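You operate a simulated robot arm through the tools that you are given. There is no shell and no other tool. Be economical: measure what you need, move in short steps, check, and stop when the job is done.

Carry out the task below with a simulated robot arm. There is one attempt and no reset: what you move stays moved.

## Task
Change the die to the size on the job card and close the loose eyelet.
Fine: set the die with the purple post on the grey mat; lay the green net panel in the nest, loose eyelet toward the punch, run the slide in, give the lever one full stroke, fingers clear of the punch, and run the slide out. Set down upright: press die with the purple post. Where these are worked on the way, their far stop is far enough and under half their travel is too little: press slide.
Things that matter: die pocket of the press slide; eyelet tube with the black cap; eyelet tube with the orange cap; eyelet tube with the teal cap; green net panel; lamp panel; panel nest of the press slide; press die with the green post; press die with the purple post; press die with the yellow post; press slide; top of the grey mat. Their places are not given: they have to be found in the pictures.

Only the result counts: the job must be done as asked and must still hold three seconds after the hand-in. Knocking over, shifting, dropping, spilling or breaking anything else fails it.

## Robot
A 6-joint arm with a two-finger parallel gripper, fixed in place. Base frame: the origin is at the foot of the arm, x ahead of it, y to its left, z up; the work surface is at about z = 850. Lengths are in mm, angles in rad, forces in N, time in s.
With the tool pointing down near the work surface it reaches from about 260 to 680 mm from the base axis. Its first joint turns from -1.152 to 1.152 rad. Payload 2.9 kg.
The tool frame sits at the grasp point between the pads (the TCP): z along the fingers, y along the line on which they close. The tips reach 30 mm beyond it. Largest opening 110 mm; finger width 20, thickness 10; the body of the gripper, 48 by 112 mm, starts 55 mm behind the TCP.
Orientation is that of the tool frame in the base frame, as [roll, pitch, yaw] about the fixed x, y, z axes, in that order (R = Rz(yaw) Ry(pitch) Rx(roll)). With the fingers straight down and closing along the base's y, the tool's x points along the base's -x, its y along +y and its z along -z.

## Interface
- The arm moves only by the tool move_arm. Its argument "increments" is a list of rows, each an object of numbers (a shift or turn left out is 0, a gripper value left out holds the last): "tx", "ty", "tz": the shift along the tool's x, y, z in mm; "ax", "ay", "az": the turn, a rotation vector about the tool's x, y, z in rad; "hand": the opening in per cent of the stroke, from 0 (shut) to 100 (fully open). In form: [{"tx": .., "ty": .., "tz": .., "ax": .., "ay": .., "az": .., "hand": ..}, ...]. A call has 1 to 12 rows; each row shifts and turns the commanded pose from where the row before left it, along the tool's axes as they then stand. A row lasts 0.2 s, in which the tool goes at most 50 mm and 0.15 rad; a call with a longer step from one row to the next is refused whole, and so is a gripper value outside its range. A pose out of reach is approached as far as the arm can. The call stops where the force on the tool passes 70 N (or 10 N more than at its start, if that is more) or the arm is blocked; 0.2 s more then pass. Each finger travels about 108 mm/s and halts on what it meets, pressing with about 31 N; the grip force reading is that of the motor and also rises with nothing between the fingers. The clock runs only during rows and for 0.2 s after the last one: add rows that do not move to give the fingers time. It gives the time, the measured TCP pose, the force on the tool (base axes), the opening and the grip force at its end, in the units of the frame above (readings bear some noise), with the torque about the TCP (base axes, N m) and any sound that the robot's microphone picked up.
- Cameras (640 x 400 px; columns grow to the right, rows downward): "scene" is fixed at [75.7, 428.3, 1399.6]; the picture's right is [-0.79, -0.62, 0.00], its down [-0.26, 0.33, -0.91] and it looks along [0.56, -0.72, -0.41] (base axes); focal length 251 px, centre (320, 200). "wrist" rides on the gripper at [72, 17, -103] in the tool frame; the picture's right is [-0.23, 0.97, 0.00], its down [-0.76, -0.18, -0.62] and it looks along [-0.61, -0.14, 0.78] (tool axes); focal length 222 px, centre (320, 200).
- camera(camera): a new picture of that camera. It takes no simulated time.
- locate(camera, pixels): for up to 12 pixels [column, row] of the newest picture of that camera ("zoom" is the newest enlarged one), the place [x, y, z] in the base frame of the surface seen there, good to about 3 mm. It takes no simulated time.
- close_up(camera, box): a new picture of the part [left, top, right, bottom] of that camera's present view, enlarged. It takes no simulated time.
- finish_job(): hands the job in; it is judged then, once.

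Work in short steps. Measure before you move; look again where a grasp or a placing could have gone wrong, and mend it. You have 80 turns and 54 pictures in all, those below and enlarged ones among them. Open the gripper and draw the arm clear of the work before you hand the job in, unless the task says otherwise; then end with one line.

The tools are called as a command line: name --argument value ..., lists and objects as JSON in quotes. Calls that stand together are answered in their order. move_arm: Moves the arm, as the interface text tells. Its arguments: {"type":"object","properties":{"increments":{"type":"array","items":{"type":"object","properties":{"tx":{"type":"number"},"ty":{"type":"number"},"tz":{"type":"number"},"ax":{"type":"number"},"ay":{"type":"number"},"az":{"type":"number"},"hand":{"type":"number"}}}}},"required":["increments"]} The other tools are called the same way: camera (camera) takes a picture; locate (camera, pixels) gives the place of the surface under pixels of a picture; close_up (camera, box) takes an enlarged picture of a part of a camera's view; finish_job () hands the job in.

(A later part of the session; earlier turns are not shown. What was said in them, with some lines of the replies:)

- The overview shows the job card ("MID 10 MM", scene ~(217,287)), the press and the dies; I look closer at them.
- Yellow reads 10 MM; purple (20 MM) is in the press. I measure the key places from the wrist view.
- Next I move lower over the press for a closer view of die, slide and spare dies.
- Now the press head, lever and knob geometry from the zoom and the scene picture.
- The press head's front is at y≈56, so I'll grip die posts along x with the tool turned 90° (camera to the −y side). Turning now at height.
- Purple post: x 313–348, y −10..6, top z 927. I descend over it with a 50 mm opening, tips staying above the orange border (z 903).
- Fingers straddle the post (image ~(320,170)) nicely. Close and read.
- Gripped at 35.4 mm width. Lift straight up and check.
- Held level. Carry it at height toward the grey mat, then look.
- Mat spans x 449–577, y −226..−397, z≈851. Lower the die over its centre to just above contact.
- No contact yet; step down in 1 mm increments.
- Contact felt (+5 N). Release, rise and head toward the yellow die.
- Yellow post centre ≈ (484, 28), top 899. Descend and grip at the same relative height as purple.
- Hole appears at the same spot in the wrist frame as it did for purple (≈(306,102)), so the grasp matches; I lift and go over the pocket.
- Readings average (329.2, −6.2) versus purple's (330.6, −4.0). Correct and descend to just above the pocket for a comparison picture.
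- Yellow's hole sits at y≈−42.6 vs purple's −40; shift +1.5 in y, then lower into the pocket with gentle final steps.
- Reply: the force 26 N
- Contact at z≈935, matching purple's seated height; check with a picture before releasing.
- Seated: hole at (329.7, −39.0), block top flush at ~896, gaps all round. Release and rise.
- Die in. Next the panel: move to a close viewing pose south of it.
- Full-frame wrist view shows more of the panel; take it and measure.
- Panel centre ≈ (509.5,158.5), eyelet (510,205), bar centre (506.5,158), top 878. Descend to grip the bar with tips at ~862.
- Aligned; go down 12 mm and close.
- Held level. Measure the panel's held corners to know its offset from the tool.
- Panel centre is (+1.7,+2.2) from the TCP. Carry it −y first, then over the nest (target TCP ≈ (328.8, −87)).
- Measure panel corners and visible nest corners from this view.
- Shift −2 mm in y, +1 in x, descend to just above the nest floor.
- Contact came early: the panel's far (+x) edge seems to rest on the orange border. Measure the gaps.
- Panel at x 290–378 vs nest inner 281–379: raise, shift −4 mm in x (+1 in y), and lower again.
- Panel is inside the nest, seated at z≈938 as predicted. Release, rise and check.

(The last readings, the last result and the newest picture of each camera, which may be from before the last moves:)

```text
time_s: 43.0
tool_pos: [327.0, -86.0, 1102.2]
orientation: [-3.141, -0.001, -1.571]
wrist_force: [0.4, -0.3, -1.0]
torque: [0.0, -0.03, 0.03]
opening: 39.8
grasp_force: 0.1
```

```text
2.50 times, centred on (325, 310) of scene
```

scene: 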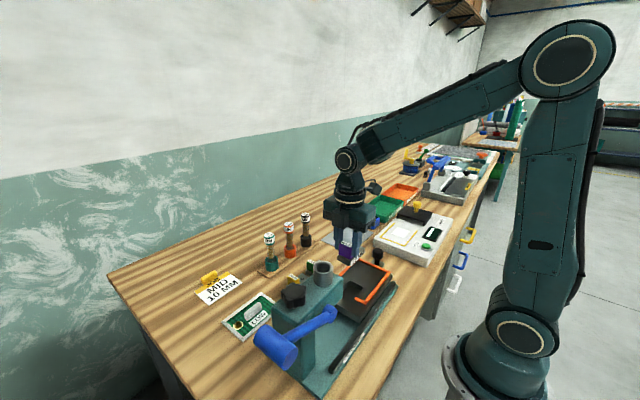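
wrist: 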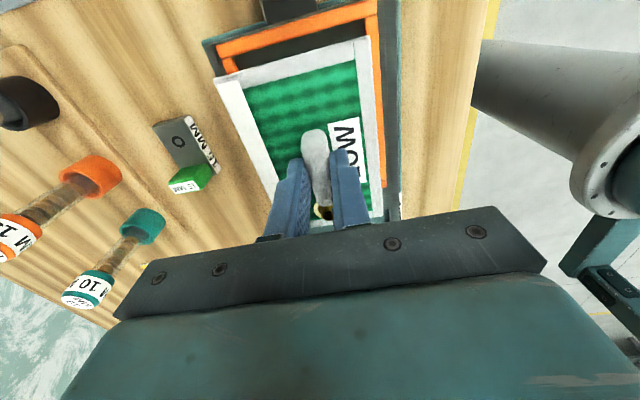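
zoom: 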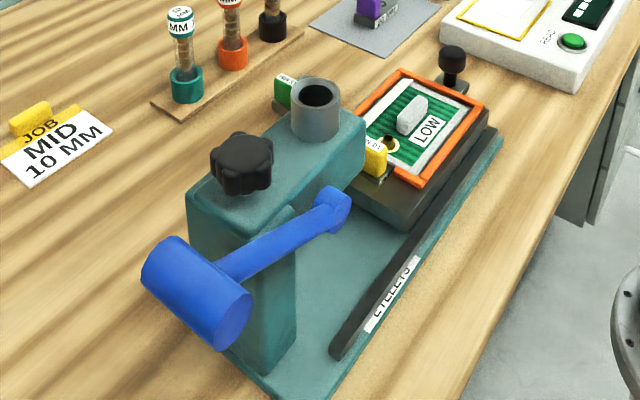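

Panel lies properly, eyelet over the die. Measure the slide knob and the lever next.

locate --camera "zoom" --pixels '[[440, 52], [466, 52], [453, 50], [453, 75], [200, 270], [165, 250], [225, 325], [240, 265], [290, 230], [335, 205], [340, 190], [240, 165]]'

move_arm --increments '[{"tx": 35}, {"tx": 35}, {"tx": 29}, {}, {}]'

camera --camera "wrist"

```text
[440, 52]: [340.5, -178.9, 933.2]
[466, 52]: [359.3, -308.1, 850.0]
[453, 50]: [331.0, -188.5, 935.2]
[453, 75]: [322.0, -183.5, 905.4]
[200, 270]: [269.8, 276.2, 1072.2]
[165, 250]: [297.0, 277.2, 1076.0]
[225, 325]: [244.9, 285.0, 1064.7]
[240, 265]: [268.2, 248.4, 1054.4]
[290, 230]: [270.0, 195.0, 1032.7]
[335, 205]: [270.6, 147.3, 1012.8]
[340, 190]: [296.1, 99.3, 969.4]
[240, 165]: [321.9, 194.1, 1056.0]
```

```text
time_s: 44.2
tool_pos: [326.0, -185.4, 1100.3]
orientation: [3.141, 0.0, -1.57]
wrist_force: [0.1, -0.7, 0.1]
torque: [-0.02, -0.02, 0.01]
opening: 39.8
grasp_force: 0.1
```

```text
18 pictures are left
```

wrist: 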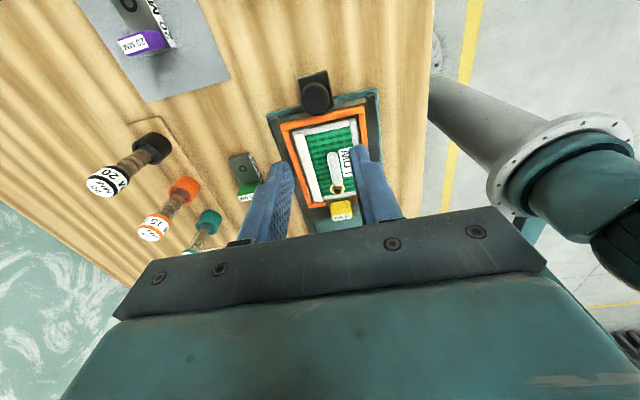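

locate --camera "wrist" --pixels '[[303, 96], [330, 94], [316, 90], [318, 108], [312, 78]]'

```text
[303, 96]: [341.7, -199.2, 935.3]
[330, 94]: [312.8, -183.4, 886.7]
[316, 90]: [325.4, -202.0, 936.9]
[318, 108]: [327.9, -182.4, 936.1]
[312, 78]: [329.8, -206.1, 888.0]
```

Knob centre ≈ (328, −190), top 936. Descend around it and grip.

move_arm --increments '[{"tx": 4.6, "ty": -2, "tz": 40}, {"tz": 45}, {"tz": 45}, {"tz": 28}, {"tz": 11}, {}, {"hand": 2}, {"hand": 2}, {"hand": 2}]'

camera --camera "wrist"

```text
time_s: 46.2
tool_pos: [329.3, -192.1, 934.3]
orientation: [-3.135, -0.003, -1.569]
wrist_force: [28.9, 0.0, -13.1]
torque: [0.24, 0.43, 0.11]
opening: 33.8
grasp_force: 44.5
```

```text
17 pictures are left
```

wrist: 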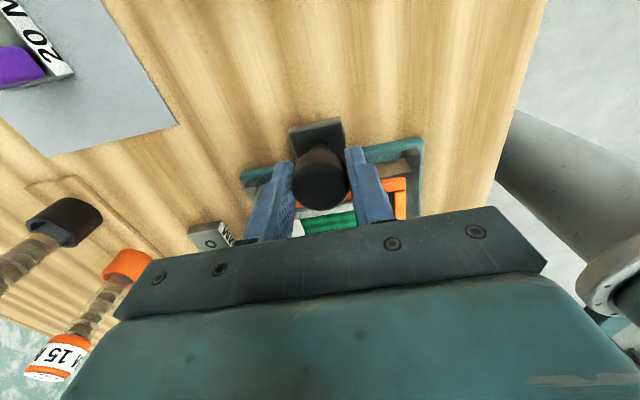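

Gripped knob (34 mm) but with a 29 N side load in +x; ease the tool +x to relieve it.

move_arm --increments '[{"ty": -1}, {"ty": -1}, {}]'

```text
time_s: 47.0
tool_pos: [329.0, -192.2, 933.8]
orientation: [-3.139, -0.002, -1.573]
wrist_force: [19.6, -1.5, -9.4]
torque: [-0.14, 0.0, 0.06]
opening: 33.7
grasp_force: 44.9
```

move_arm --increments '[{"ty": -1.5}, {"ty": -1.5}, {}, {}]'

```text
time_s: 48.0
tool_pos: [329.8, -190.6, 933.8]
orientation: [3.138, -0.002, -1.575]
wrist_force: [-24.9, -1.3, 32.9]
torque: [-0.52, -0.11, -0.08]
opening: 33.8
grasp_force: 45.3
```

move_arm --increments '[{"ty": 1.5}, {}]'

```text
time_s: 48.6
tool_pos: [330.0, -189.8, 933.4]
orientation: [-3.141, 0.0, -1.573]
wrist_force: [-22.5, -1.0, 32.9]
torque: [0.06, -0.03, -0.19]
opening: 33.9
grasp_force: 45.3
```

Stick-slip; I open, re-centre on the knob, and regrip.

move_arm --increments '[{"hand": 36}, {"hand": 36}, {}]'

move_arm --increments '[{}]'

```text
time_s: 49.4
tool_pos: [331.8, -190.2, 933.7]
orientation: [-3.14, 0.001, -1.571]
wrist_force: [1.4, -0.3, -0.7]
torque: [-0.05, 0.01, 0.02]
opening: 39.6
grasp_force: 0.1
```

```text
time_s: 49.8
tool_pos: [330.6, -190.1, 934.0]
orientation: [3.142, -0.001, -1.571]
wrist_force: [-0.3, -0.3, 0.4]
torque: [0.0, -0.01, -0.04]
opening: 39.8
grasp_force: 0.0
```

move_arm --increments '[{"ty": 1.1}, {}, {"hand": 20}, {"hand": 20}, {"hand": 20}]'

```text
time_s: 51.0
tool_pos: [330.3, -189.8, 933.4]
orientation: [3.141, 0.0, -1.571]
wrist_force: [1.3, -0.2, -2.3]
torque: [0.0, 0.32, 0.02]
opening: 33.6
grasp_force: 45.2
```

Centred now. Push the slide in (+y), watching force.

move_arm --increments '[{"tx": -8}, {"tx": -12}, {"tx": -15}, {"tx": -15}, {}]'

close_up --camera "scene" --box '[230, 230, 420, 390]'

```text
time_s: 52.2
tool_pos: [330.6, -140.1, 933.2]
orientation: [3.14, 0.001, -1.571]
wrist_force: [3.7, -0.5, -29.7]
torque: [-0.77, -0.46, -0.13]
opening: 33.9
grasp_force: 45.1
```

```text
2.50 times, centred on (325, 310) of scene
```

zoom: 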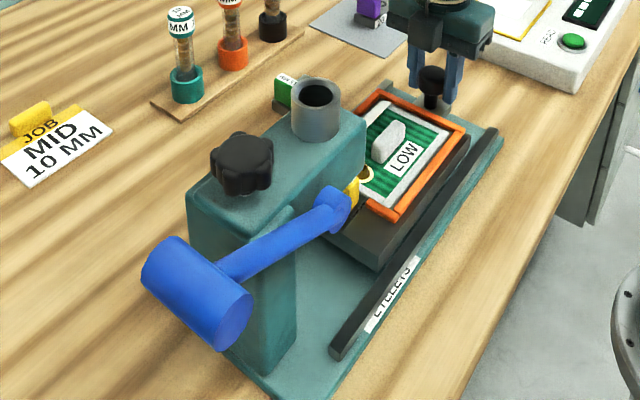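

Slide follows well (50 mm). Continue toward the far stop.

move_arm --increments '[{"tx": -15, "tz": 0.7}, {"tx": -15}, {"tx": -15}, {"tx": -15}, {}]'

move_arm --increments '[{"tx": -8}, {"tx": -8}, {"tx": -6}, {"tx": -6}, {"tx": -6}, {"tx": -6}, {}]'

```text
time_s: 53.4
tool_pos: [330.6, -80.9, 933.4]
orientation: [-3.139, -0.002, -1.571]
wrist_force: [5.0, 1.3, -7.5]
torque: [0.25, 0.71, -0.14]
opening: 33.8
grasp_force: 45.5
```

```text
time_s: 55.0
tool_pos: [328.8, -40.4, 932.7]
orientation: [-3.139, -0.001, -1.571]
wrist_force: [-1.6, -10.9, 21.9]
torque: [-0.17, 0.41, 0.14]
opening: 22.6
grasp_force: 0.3
```

The grip opened to 22 mm with no force: the slide likely hit its stop and fingers slipped off. Look.

close_up --camera "scene" --box '[230, 220, 420, 380]'

camera --camera "wrist"

```text
2.50 times, centred on (325, 300) of scene
```

zoom: 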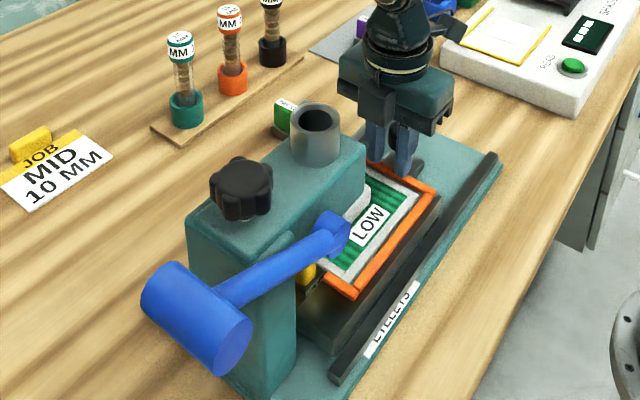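

```text
14 pictures are left
```

wrist: 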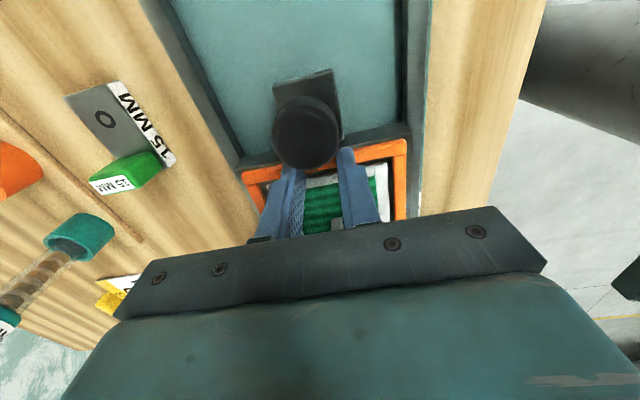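

locate --camera "wrist" --pixels '[[305, 130], [283, 135], [338, 130], [305, 98], [355, 155], [330, 205], [400, 148]]'

```text
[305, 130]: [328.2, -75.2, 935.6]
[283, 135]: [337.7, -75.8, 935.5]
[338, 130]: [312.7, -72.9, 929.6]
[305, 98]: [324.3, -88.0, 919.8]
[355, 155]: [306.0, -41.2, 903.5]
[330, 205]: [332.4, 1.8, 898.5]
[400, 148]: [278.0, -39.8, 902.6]
```

locate --camera "zoom" --pixels '[[293, 120], [340, 122], [317, 135], [316, 102], [355, 296], [434, 190], [308, 275], [345, 165], [308, 145], [325, 145]]'

```text
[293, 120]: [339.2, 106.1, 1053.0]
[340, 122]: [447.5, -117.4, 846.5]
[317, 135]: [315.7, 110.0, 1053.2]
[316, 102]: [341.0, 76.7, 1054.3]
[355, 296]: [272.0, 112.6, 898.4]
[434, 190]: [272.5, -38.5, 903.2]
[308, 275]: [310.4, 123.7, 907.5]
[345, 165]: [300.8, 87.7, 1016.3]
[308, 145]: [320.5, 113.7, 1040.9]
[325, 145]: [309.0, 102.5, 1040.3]
```

Slide is ~120 mm in, and the slip off the round knob may have nudged it back. I'll lift, go behind the knob with closed fingers and push it firmly to the stop.

move_arm --increments '[{"tz": -15}, {"tz": -30}, {"tx": 25, "hand": 0}, {"tx": 25}, {"tx": 24}, {}, {"tz": 25}, {"tz": 18}, {}]'

move_arm --increments '[{"tx": -5}, {"tx": -5}, {"tx": -4}, {"tx": -3}, {"tx": -3}, {"tx": -3}, {"tx": -3}, {}]'

```text
time_s: 57.0
tool_pos: [330.6, -113.4, 934.3]
orientation: [3.141, 0.0, -1.572]
wrist_force: [0.1, 0.0, 0.8]
torque: [0.0, -0.01, -0.04]
opening: 0.0
grasp_force: 31.4
```

```text
time_s: 58.8
tool_pos: [329.1, -95.8, 936.2]
orientation: [3.142, -0.022, -1.589]
wrist_force: [-0.9, -61.6, 2.0]
torque: [0.04, -0.12, -0.08]
opening: 0.1
grasp_force: 30.4
```

Firm stop (62 N). Back off slightly and check that it is the true stop rather than the panel's bar fouling the head.

move_arm --increments '[{"tx": 4}, {"tx": 20}, {"tz": -40}, {}]'

close_up --camera "scene" --box '[300, 260, 372, 320]'

camera --camera "wrist"

```text
time_s: 59.8
tool_pos: [329.5, -112.8, 975.5]
orientation: [3.14, -0.001, -1.57]
wrist_force: [0.2, 0.7, -0.3]
torque: [-0.01, -0.01, -0.01]
opening: 0.0
grasp_force: 31.1
```

```text
6.67 times, centred on (336, 290) of scene
```

zoom: 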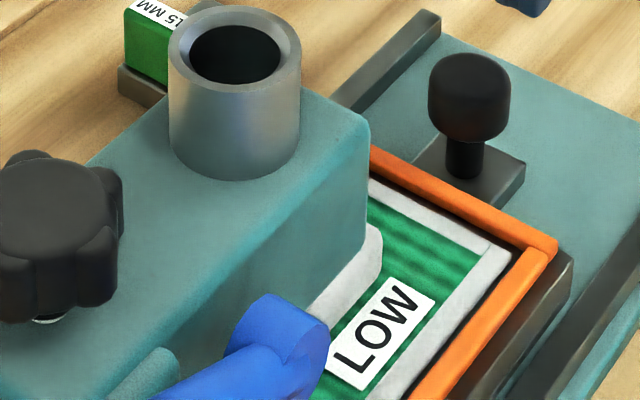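

```text
12 pictures are left
```

wrist: 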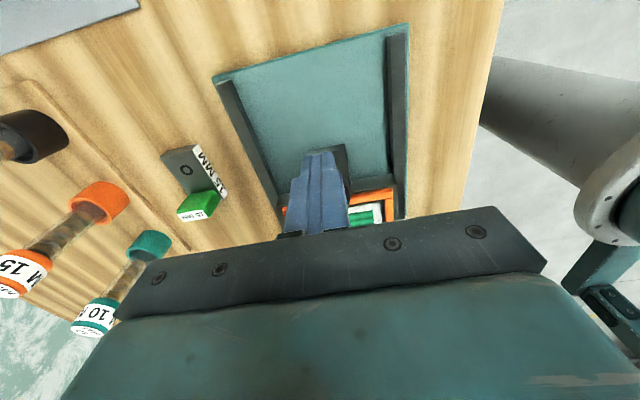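

locate --camera "zoom" --pixels '[[500, 240], [375, 240], [340, 285], [552, 242], [530, 240], [368, 130], [440, 220], [470, 70], [510, 250]]'

```text
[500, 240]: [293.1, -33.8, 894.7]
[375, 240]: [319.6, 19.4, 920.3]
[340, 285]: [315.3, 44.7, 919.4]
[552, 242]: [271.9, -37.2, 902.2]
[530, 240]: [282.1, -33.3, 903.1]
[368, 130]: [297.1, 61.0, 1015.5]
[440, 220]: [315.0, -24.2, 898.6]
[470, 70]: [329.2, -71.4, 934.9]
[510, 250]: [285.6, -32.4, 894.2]
```

Panel back edge sits ~−25 (unshifted); slide is at its stop. Now rise and go over the lever handle (≈(270,280,1070)) to measure it.

move_arm --increments '[{"tz": -45}, {"tz": -45}, {"tz": -45}, {"tz": -45}, {"tz": -45}, {"tx": -45}, {"tx": -45}, {"tx": -45}, {"tx": -45, "ty": 15}, {"tx": -45, "ty": 15}, {"tx": -45, "ty": 15}, {}]'

move_arm --increments '[{"tx": -45, "ty": 15}, {"tx": -40}, {}, {}]'

camera --camera "wrist"

```text
time_s: 62.4
tool_pos: [284.2, 158.8, 1198.6]
orientation: [-3.141, 0.001, -1.572]
wrist_force: [0.2, 0.3, 0.5]
torque: [0.05, 0.02, 0.02]
opening: 0.1
grasp_force: 30.6
```

```text
time_s: 63.4
tool_pos: [270.5, 243.0, 1199.5]
orientation: [3.141, -0.001, -1.571]
wrist_force: [0.8, -0.3, -0.3]
torque: [0.02, -0.01, 0.01]
opening: 0.0
grasp_force: 30.9
```

```text
11 pictures are left
```

wrist: 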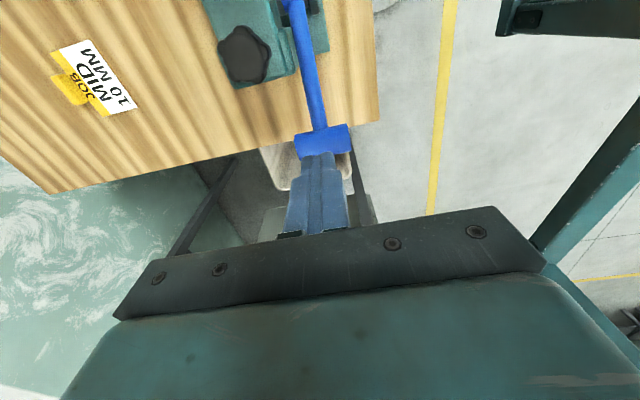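

locate --camera "wrist" --pixels '[[297, 143], [347, 130], [322, 137], [320, 130], [324, 150], [315, 100], [303, 40], [296, 8], [340, 150], [305, 152]]'

```text
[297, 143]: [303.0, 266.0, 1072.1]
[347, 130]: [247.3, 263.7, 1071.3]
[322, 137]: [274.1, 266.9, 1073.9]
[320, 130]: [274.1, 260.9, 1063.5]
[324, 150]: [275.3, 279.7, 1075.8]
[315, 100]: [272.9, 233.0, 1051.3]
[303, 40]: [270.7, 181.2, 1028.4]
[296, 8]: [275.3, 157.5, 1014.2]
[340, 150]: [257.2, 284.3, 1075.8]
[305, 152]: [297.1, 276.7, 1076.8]
```

Handle: cylinder along x, 245–304, centre ≈ (274, 279, 1057), r≈19. Position closed fingertips just above it.

move_arm --increments '[{"tx": -20, "ty": -3.5, "tz": 25}, {"tx": -20, "tz": 30}, {"tz": 25}, {"tz": 8}, {}]'

move_arm --increments '[{"tz": 4}, {"tz": 4}, {"tz": 4, "tx": -1}, {"tz": 4, "tx": -2}, {"tz": 4, "tx": -2}, {}]'

```text
time_s: 64.6
tool_pos: [274.1, 281.2, 1109.5]
orientation: [-3.141, -0.002, -1.571]
wrist_force: [0.6, 0.1, 0.3]
torque: [-0.03, 0.01, 0.01]
opening: 0.0
grasp_force: 30.7
```

```text
time_s: 66.0
tool_pos: [274.2, 287.3, 1090.3]
orientation: [-3.141, -0.001, -1.572]
wrist_force: [0.9, -0.3, 1.5]
torque: [0.01, -0.04, 0.02]
opening: 0.0
grasp_force: 30.7
```

Little resistance so far; check where the lever is.

close_up --camera "scene" --box '[220, 210, 400, 380]'

```text
2.35 times, centred on (310, 295) of scene
```

zoom: 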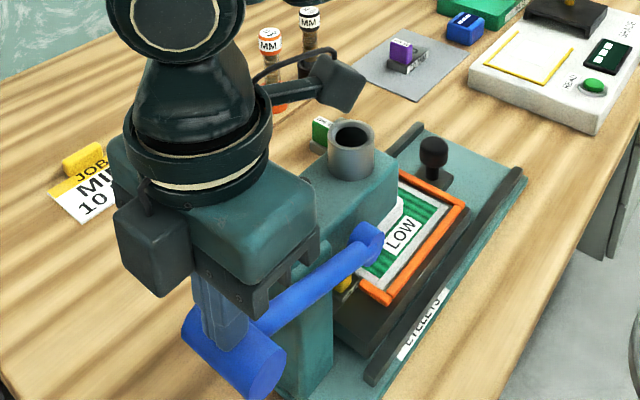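

Fingers are on the handle and it moves. Continue pressing along the arc.

move_arm --increments '[{"tz": 6, "tx": -1.5}, {"tz": 6, "tx": -1.5}, {"tz": 6, "tx": -1}, {"tz": 6, "tx": -1}, {"tz": 6, "tx": -1}, {"tz": 6, "tx": -0.5}, {"tz": 6}, {"tz": 6}, {}]'

move_arm --increments '[{"tz": 6}, {"tz": 6, "tx": 0.5}, {"tz": 6, "tx": 1}, {"tz": 6, "tx": 1}, {"tz": 6, "tx": 1}, {"tz": 6, "tx": 1.5}, {}]'

```text
time_s: 68.0
tool_pos: [273.0, 296.2, 1042.8]
orientation: [-3.141, -0.002, -1.572]
wrist_force: [-0.6, 3.3, 3.8]
torque: [0.11, -0.02, -0.03]
opening: 0.0
grasp_force: 31.1
```

```text
time_s: 69.6
tool_pos: [272.7, 289.7, 1007.5]
orientation: [-3.141, -0.002, -1.571]
wrist_force: [1.8, 1.7, 5.3]
torque: [-0.02, -0.06, 0.01]
opening: 0.2
grasp_force: 31.0
```

move_arm --increments '[{"tz": 6, "tx": 1}, {"tz": 6, "tx": 1}, {"tz": 6, "tx": 1.5}, {"tz": 6, "tx": 1.5}, {"tz": 5, "tx": 1.5}, {"tz": 5, "tx": 1.5}, {}]'

close_up --camera "scene" --box '[220, 210, 400, 380]'

```text
time_s: 70.7
tool_pos: [273.4, 285.8, 989.3]
orientation: [-3.137, 0.008, -1.567]
wrist_force: [-7.9, -3.7, 15.0]
torque: [-0.25, 0.21, -0.02]
opening: 0.0
grasp_force: 30.9
stopped in row 5: the force on the tool passed its limit at 83 N (the readings are from after the stop); the commanded pose is now the measured one
```

```text
2.35 times, centred on (310, 295) of scene
```

zoom: 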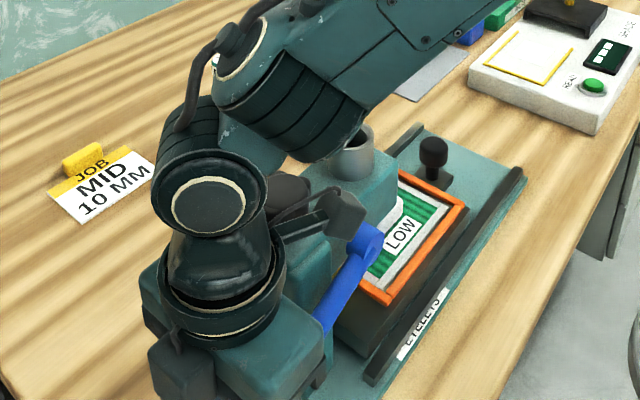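

Force jumped at z≈989: probably the lever's lower stop. Press gently again to confirm it is rigid.

move_arm --increments '[{"tz": 2, "tx": 0.4}, {"tz": 2, "tx": 0.4}, {"tz": 2, "tx": 0.4}, {}]'

```text
time_s: 71.4
tool_pos: [273.1, 286.1, 990.0]
orientation: [-3.134, 0.012, -1.568]
wrist_force: [-6.7, -5.7, 15.7]
torque: [-0.28, 0.26, -0.01]
opening: 0.0
grasp_force: 30.8
stopped in row 3: the force on the tool passed its limit at 75 N (the readings are from after the stop); the commanded pose is now the measured one
```

Rigid with the load at the fingertip: full stroke reached. Rise back along the arc and see whether the lever returns.

move_arm --increments '[{"tz": -8, "tx": -2}, {"tz": -10, "tx": -2}, {"tz": -10, "tx": -2}, {"tz": -10, "tx": -1}, {"tz": -10}, {"tz": -10}, {"tz": -12, "tx": 1}, {"tz": -12, "tx": 2}, {"tz": -14, "tx": 3}, {"tz": -14, "tx": 4}, {"tz": -14, "tx": 4}, {}]'

move_arm --increments '[{"tz": -40}, {"tz": -45}, {"tx": 40, "tz": -10}, {"tx": 45}, {"tx": 45}, {"tx": 45}, {"tx": 45, "ty": -10}, {"tx": 45, "ty": -15}, {"tx": 45, "ty": -15}, {"tx": 45, "ty": -15}, {}]'

close_up --camera "scene" --box '[220, 210, 400, 380]'

```text
time_s: 74.0
tool_pos: [272.8, 278.0, 1113.7]
orientation: [-3.133, 0.014, -1.57]
wrist_force: [0.4, -0.5, 0.6]
torque: [0.04, -0.01, -0.03]
opening: 0.0
grasp_force: 31.5
```

```text
time_s: 76.4
tool_pos: [327.7, -77.6, 1202.6]
orientation: [-3.134, 0.011, -1.567]
wrist_force: [0.7, -0.6, 0.3]
torque: [-0.01, -0.01, -0.02]
opening: 0.0
grasp_force: 30.7
```

```text
2.35 times, centred on (310, 295) of scene
```

zoom: 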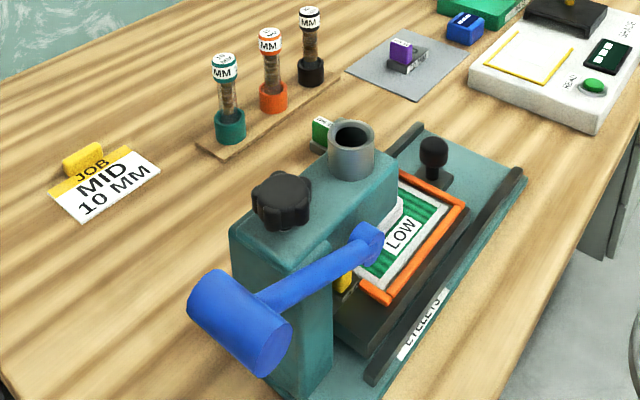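

Lever sprang back; panel steady. Now go down onto the knob at (330, −70) to pull the slide out.

move_arm --increments '[{"tx": -7.6, "ty": -2.5, "tz": 40, "hand": 38, "ax": -0.011, "ay": 0.007}, {"tz": 45}, {"tz": 45}, {"tz": 45}, {}]'

move_arm --increments '[{}]'

```text
time_s: 77.6
tool_pos: [331.1, -69.3, 1029.2]
orientation: [3.14, 0.007, -1.569]
wrist_force: [-0.2, 0.4, 0.0]
torque: [0.02, 0.0, -0.01]
opening: 41.8
grasp_force: 0.1
```

```text
time_s: 78.0
tool_pos: [331.7, -69.9, 1028.6]
orientation: [3.139, 0.005, -1.569]
wrist_force: [-0.3, 0.7, -0.6]
torque: [0.03, -0.01, 0.0]
opening: 41.6
grasp_force: 0.1
```

move_arm --increments '[{"ty": 1.1, "tz": 35}, {"tz": 35}, {"tz": 18}, {"tz": 7}, {}, {"hand": 20}, {"hand": 20}, {"hand": 20}]'

```text
time_s: 79.8
tool_pos: [329.6, -70.2, 933.5]
orientation: [3.14, 0.005, -1.567]
wrist_force: [-6.3, -1.6, -4.9]
torque: [-0.25, -0.53, 0.0]
opening: 34.1
grasp_force: 45.5
```

Good grip, low side load. Pull the slide out (−y) ~118 mm, then creep to the stop.

move_arm --increments '[{"tx": 6}, {"tx": 12}, {"tx": 15}, {"tx": 15}, {"tx": 15}, {"tx": 15}, {"tx": 15}, {"tx": 10}, {"tx": 8}, {"tx": 5}, {}]'

move_arm --increments '[{"tx": 2}, {"tx": 2}, {}]'

```text
time_s: 82.2
tool_pos: [330.0, -184.9, 932.3]
orientation: [3.14, 0.004, -1.569]
wrist_force: [12.3, 0.3, -27.2]
torque: [0.28, -0.47, 0.26]
opening: 33.5
grasp_force: 44.6
```

```text
time_s: 83.0
tool_pos: [329.4, -189.2, 933.6]
orientation: [3.139, 0.005, -1.569]
wrist_force: [14.7, 1.3, -35.7]
torque: [0.04, -0.4, -0.03]
opening: 33.7
grasp_force: 45.0
```

move_arm --increments '[{"tx": 1.5}, {"tx": 1.5}, {}]'

close_up --camera "scene" --box '[290, 230, 410, 330]'

locate --camera "zoom" --pixels '[[440, 210], [480, 210]]'

```text
time_s: 83.8
tool_pos: [329.6, -188.8, 933.9]
orientation: [3.14, 0.01, -1.564]
wrist_force: [14.7, 19.8, -25.6]
torque: [-0.46, -0.38, 0.0]
opening: 33.8
grasp_force: 45.0
```

```text
4.00 times, centred on (350, 280) of scene
```

zoom: 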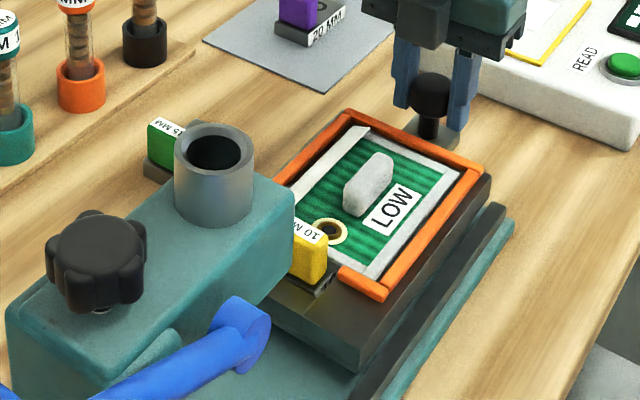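

```text
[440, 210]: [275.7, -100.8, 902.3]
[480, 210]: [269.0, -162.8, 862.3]
```

Out stop reached and the eyelet now looks flat (zoom (330,232)). Release and withdraw.

move_arm --increments '[{"tx": -1.5}, {"hand": 40}, {"hand": 40}, {"tz": -15}, {"tz": -40}, {"tz": -45}, {"tz": -45}, {"tz": -45}, {"tz": -45}, {}]'

close_up --camera "scene" --box '[290, 230, 410, 330]'

close_up --camera "wrist" --box '[260, 60, 380, 200]'

```text
time_s: 86.0
tool_pos: [330.1, -192.6, 1169.6]
orientation: [3.139, 0.005, -1.567]
wrist_force: [0.2, 0.2, -0.4]
torque: [0.03, 0.02, -0.01]
opening: 43.9
grasp_force: 0.0
```

```text
4.00 times, centred on (350, 280) of scene
```

zoom: 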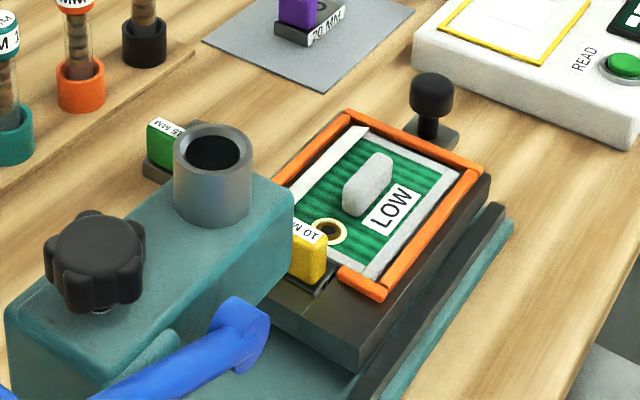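

```text
2.86 times, centred on (320, 130) of wrist
```

zoom: 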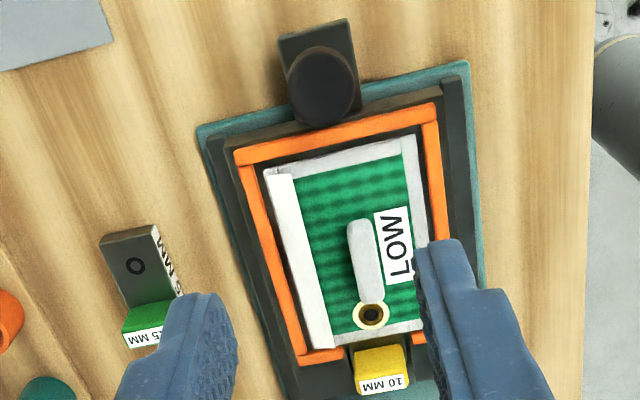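

Slide out, eyelet set, die 10 MM in the pocket, purple die upright on the mat, arm clear. Handing in.

finish_job

```text
The job is handed in.
```

The 10 mm die (yellow post) is in the press, the purple-post die stands upright on the grey mat, and the panel's loose eyelet has had one full lever stroke. In the last pictures it looks flat. I ran the slide in to its stop and back out, and the arm is clear. I left the eyelet tubes and the press knob alone: the card also says "MID", but your instructions named no setting for it.
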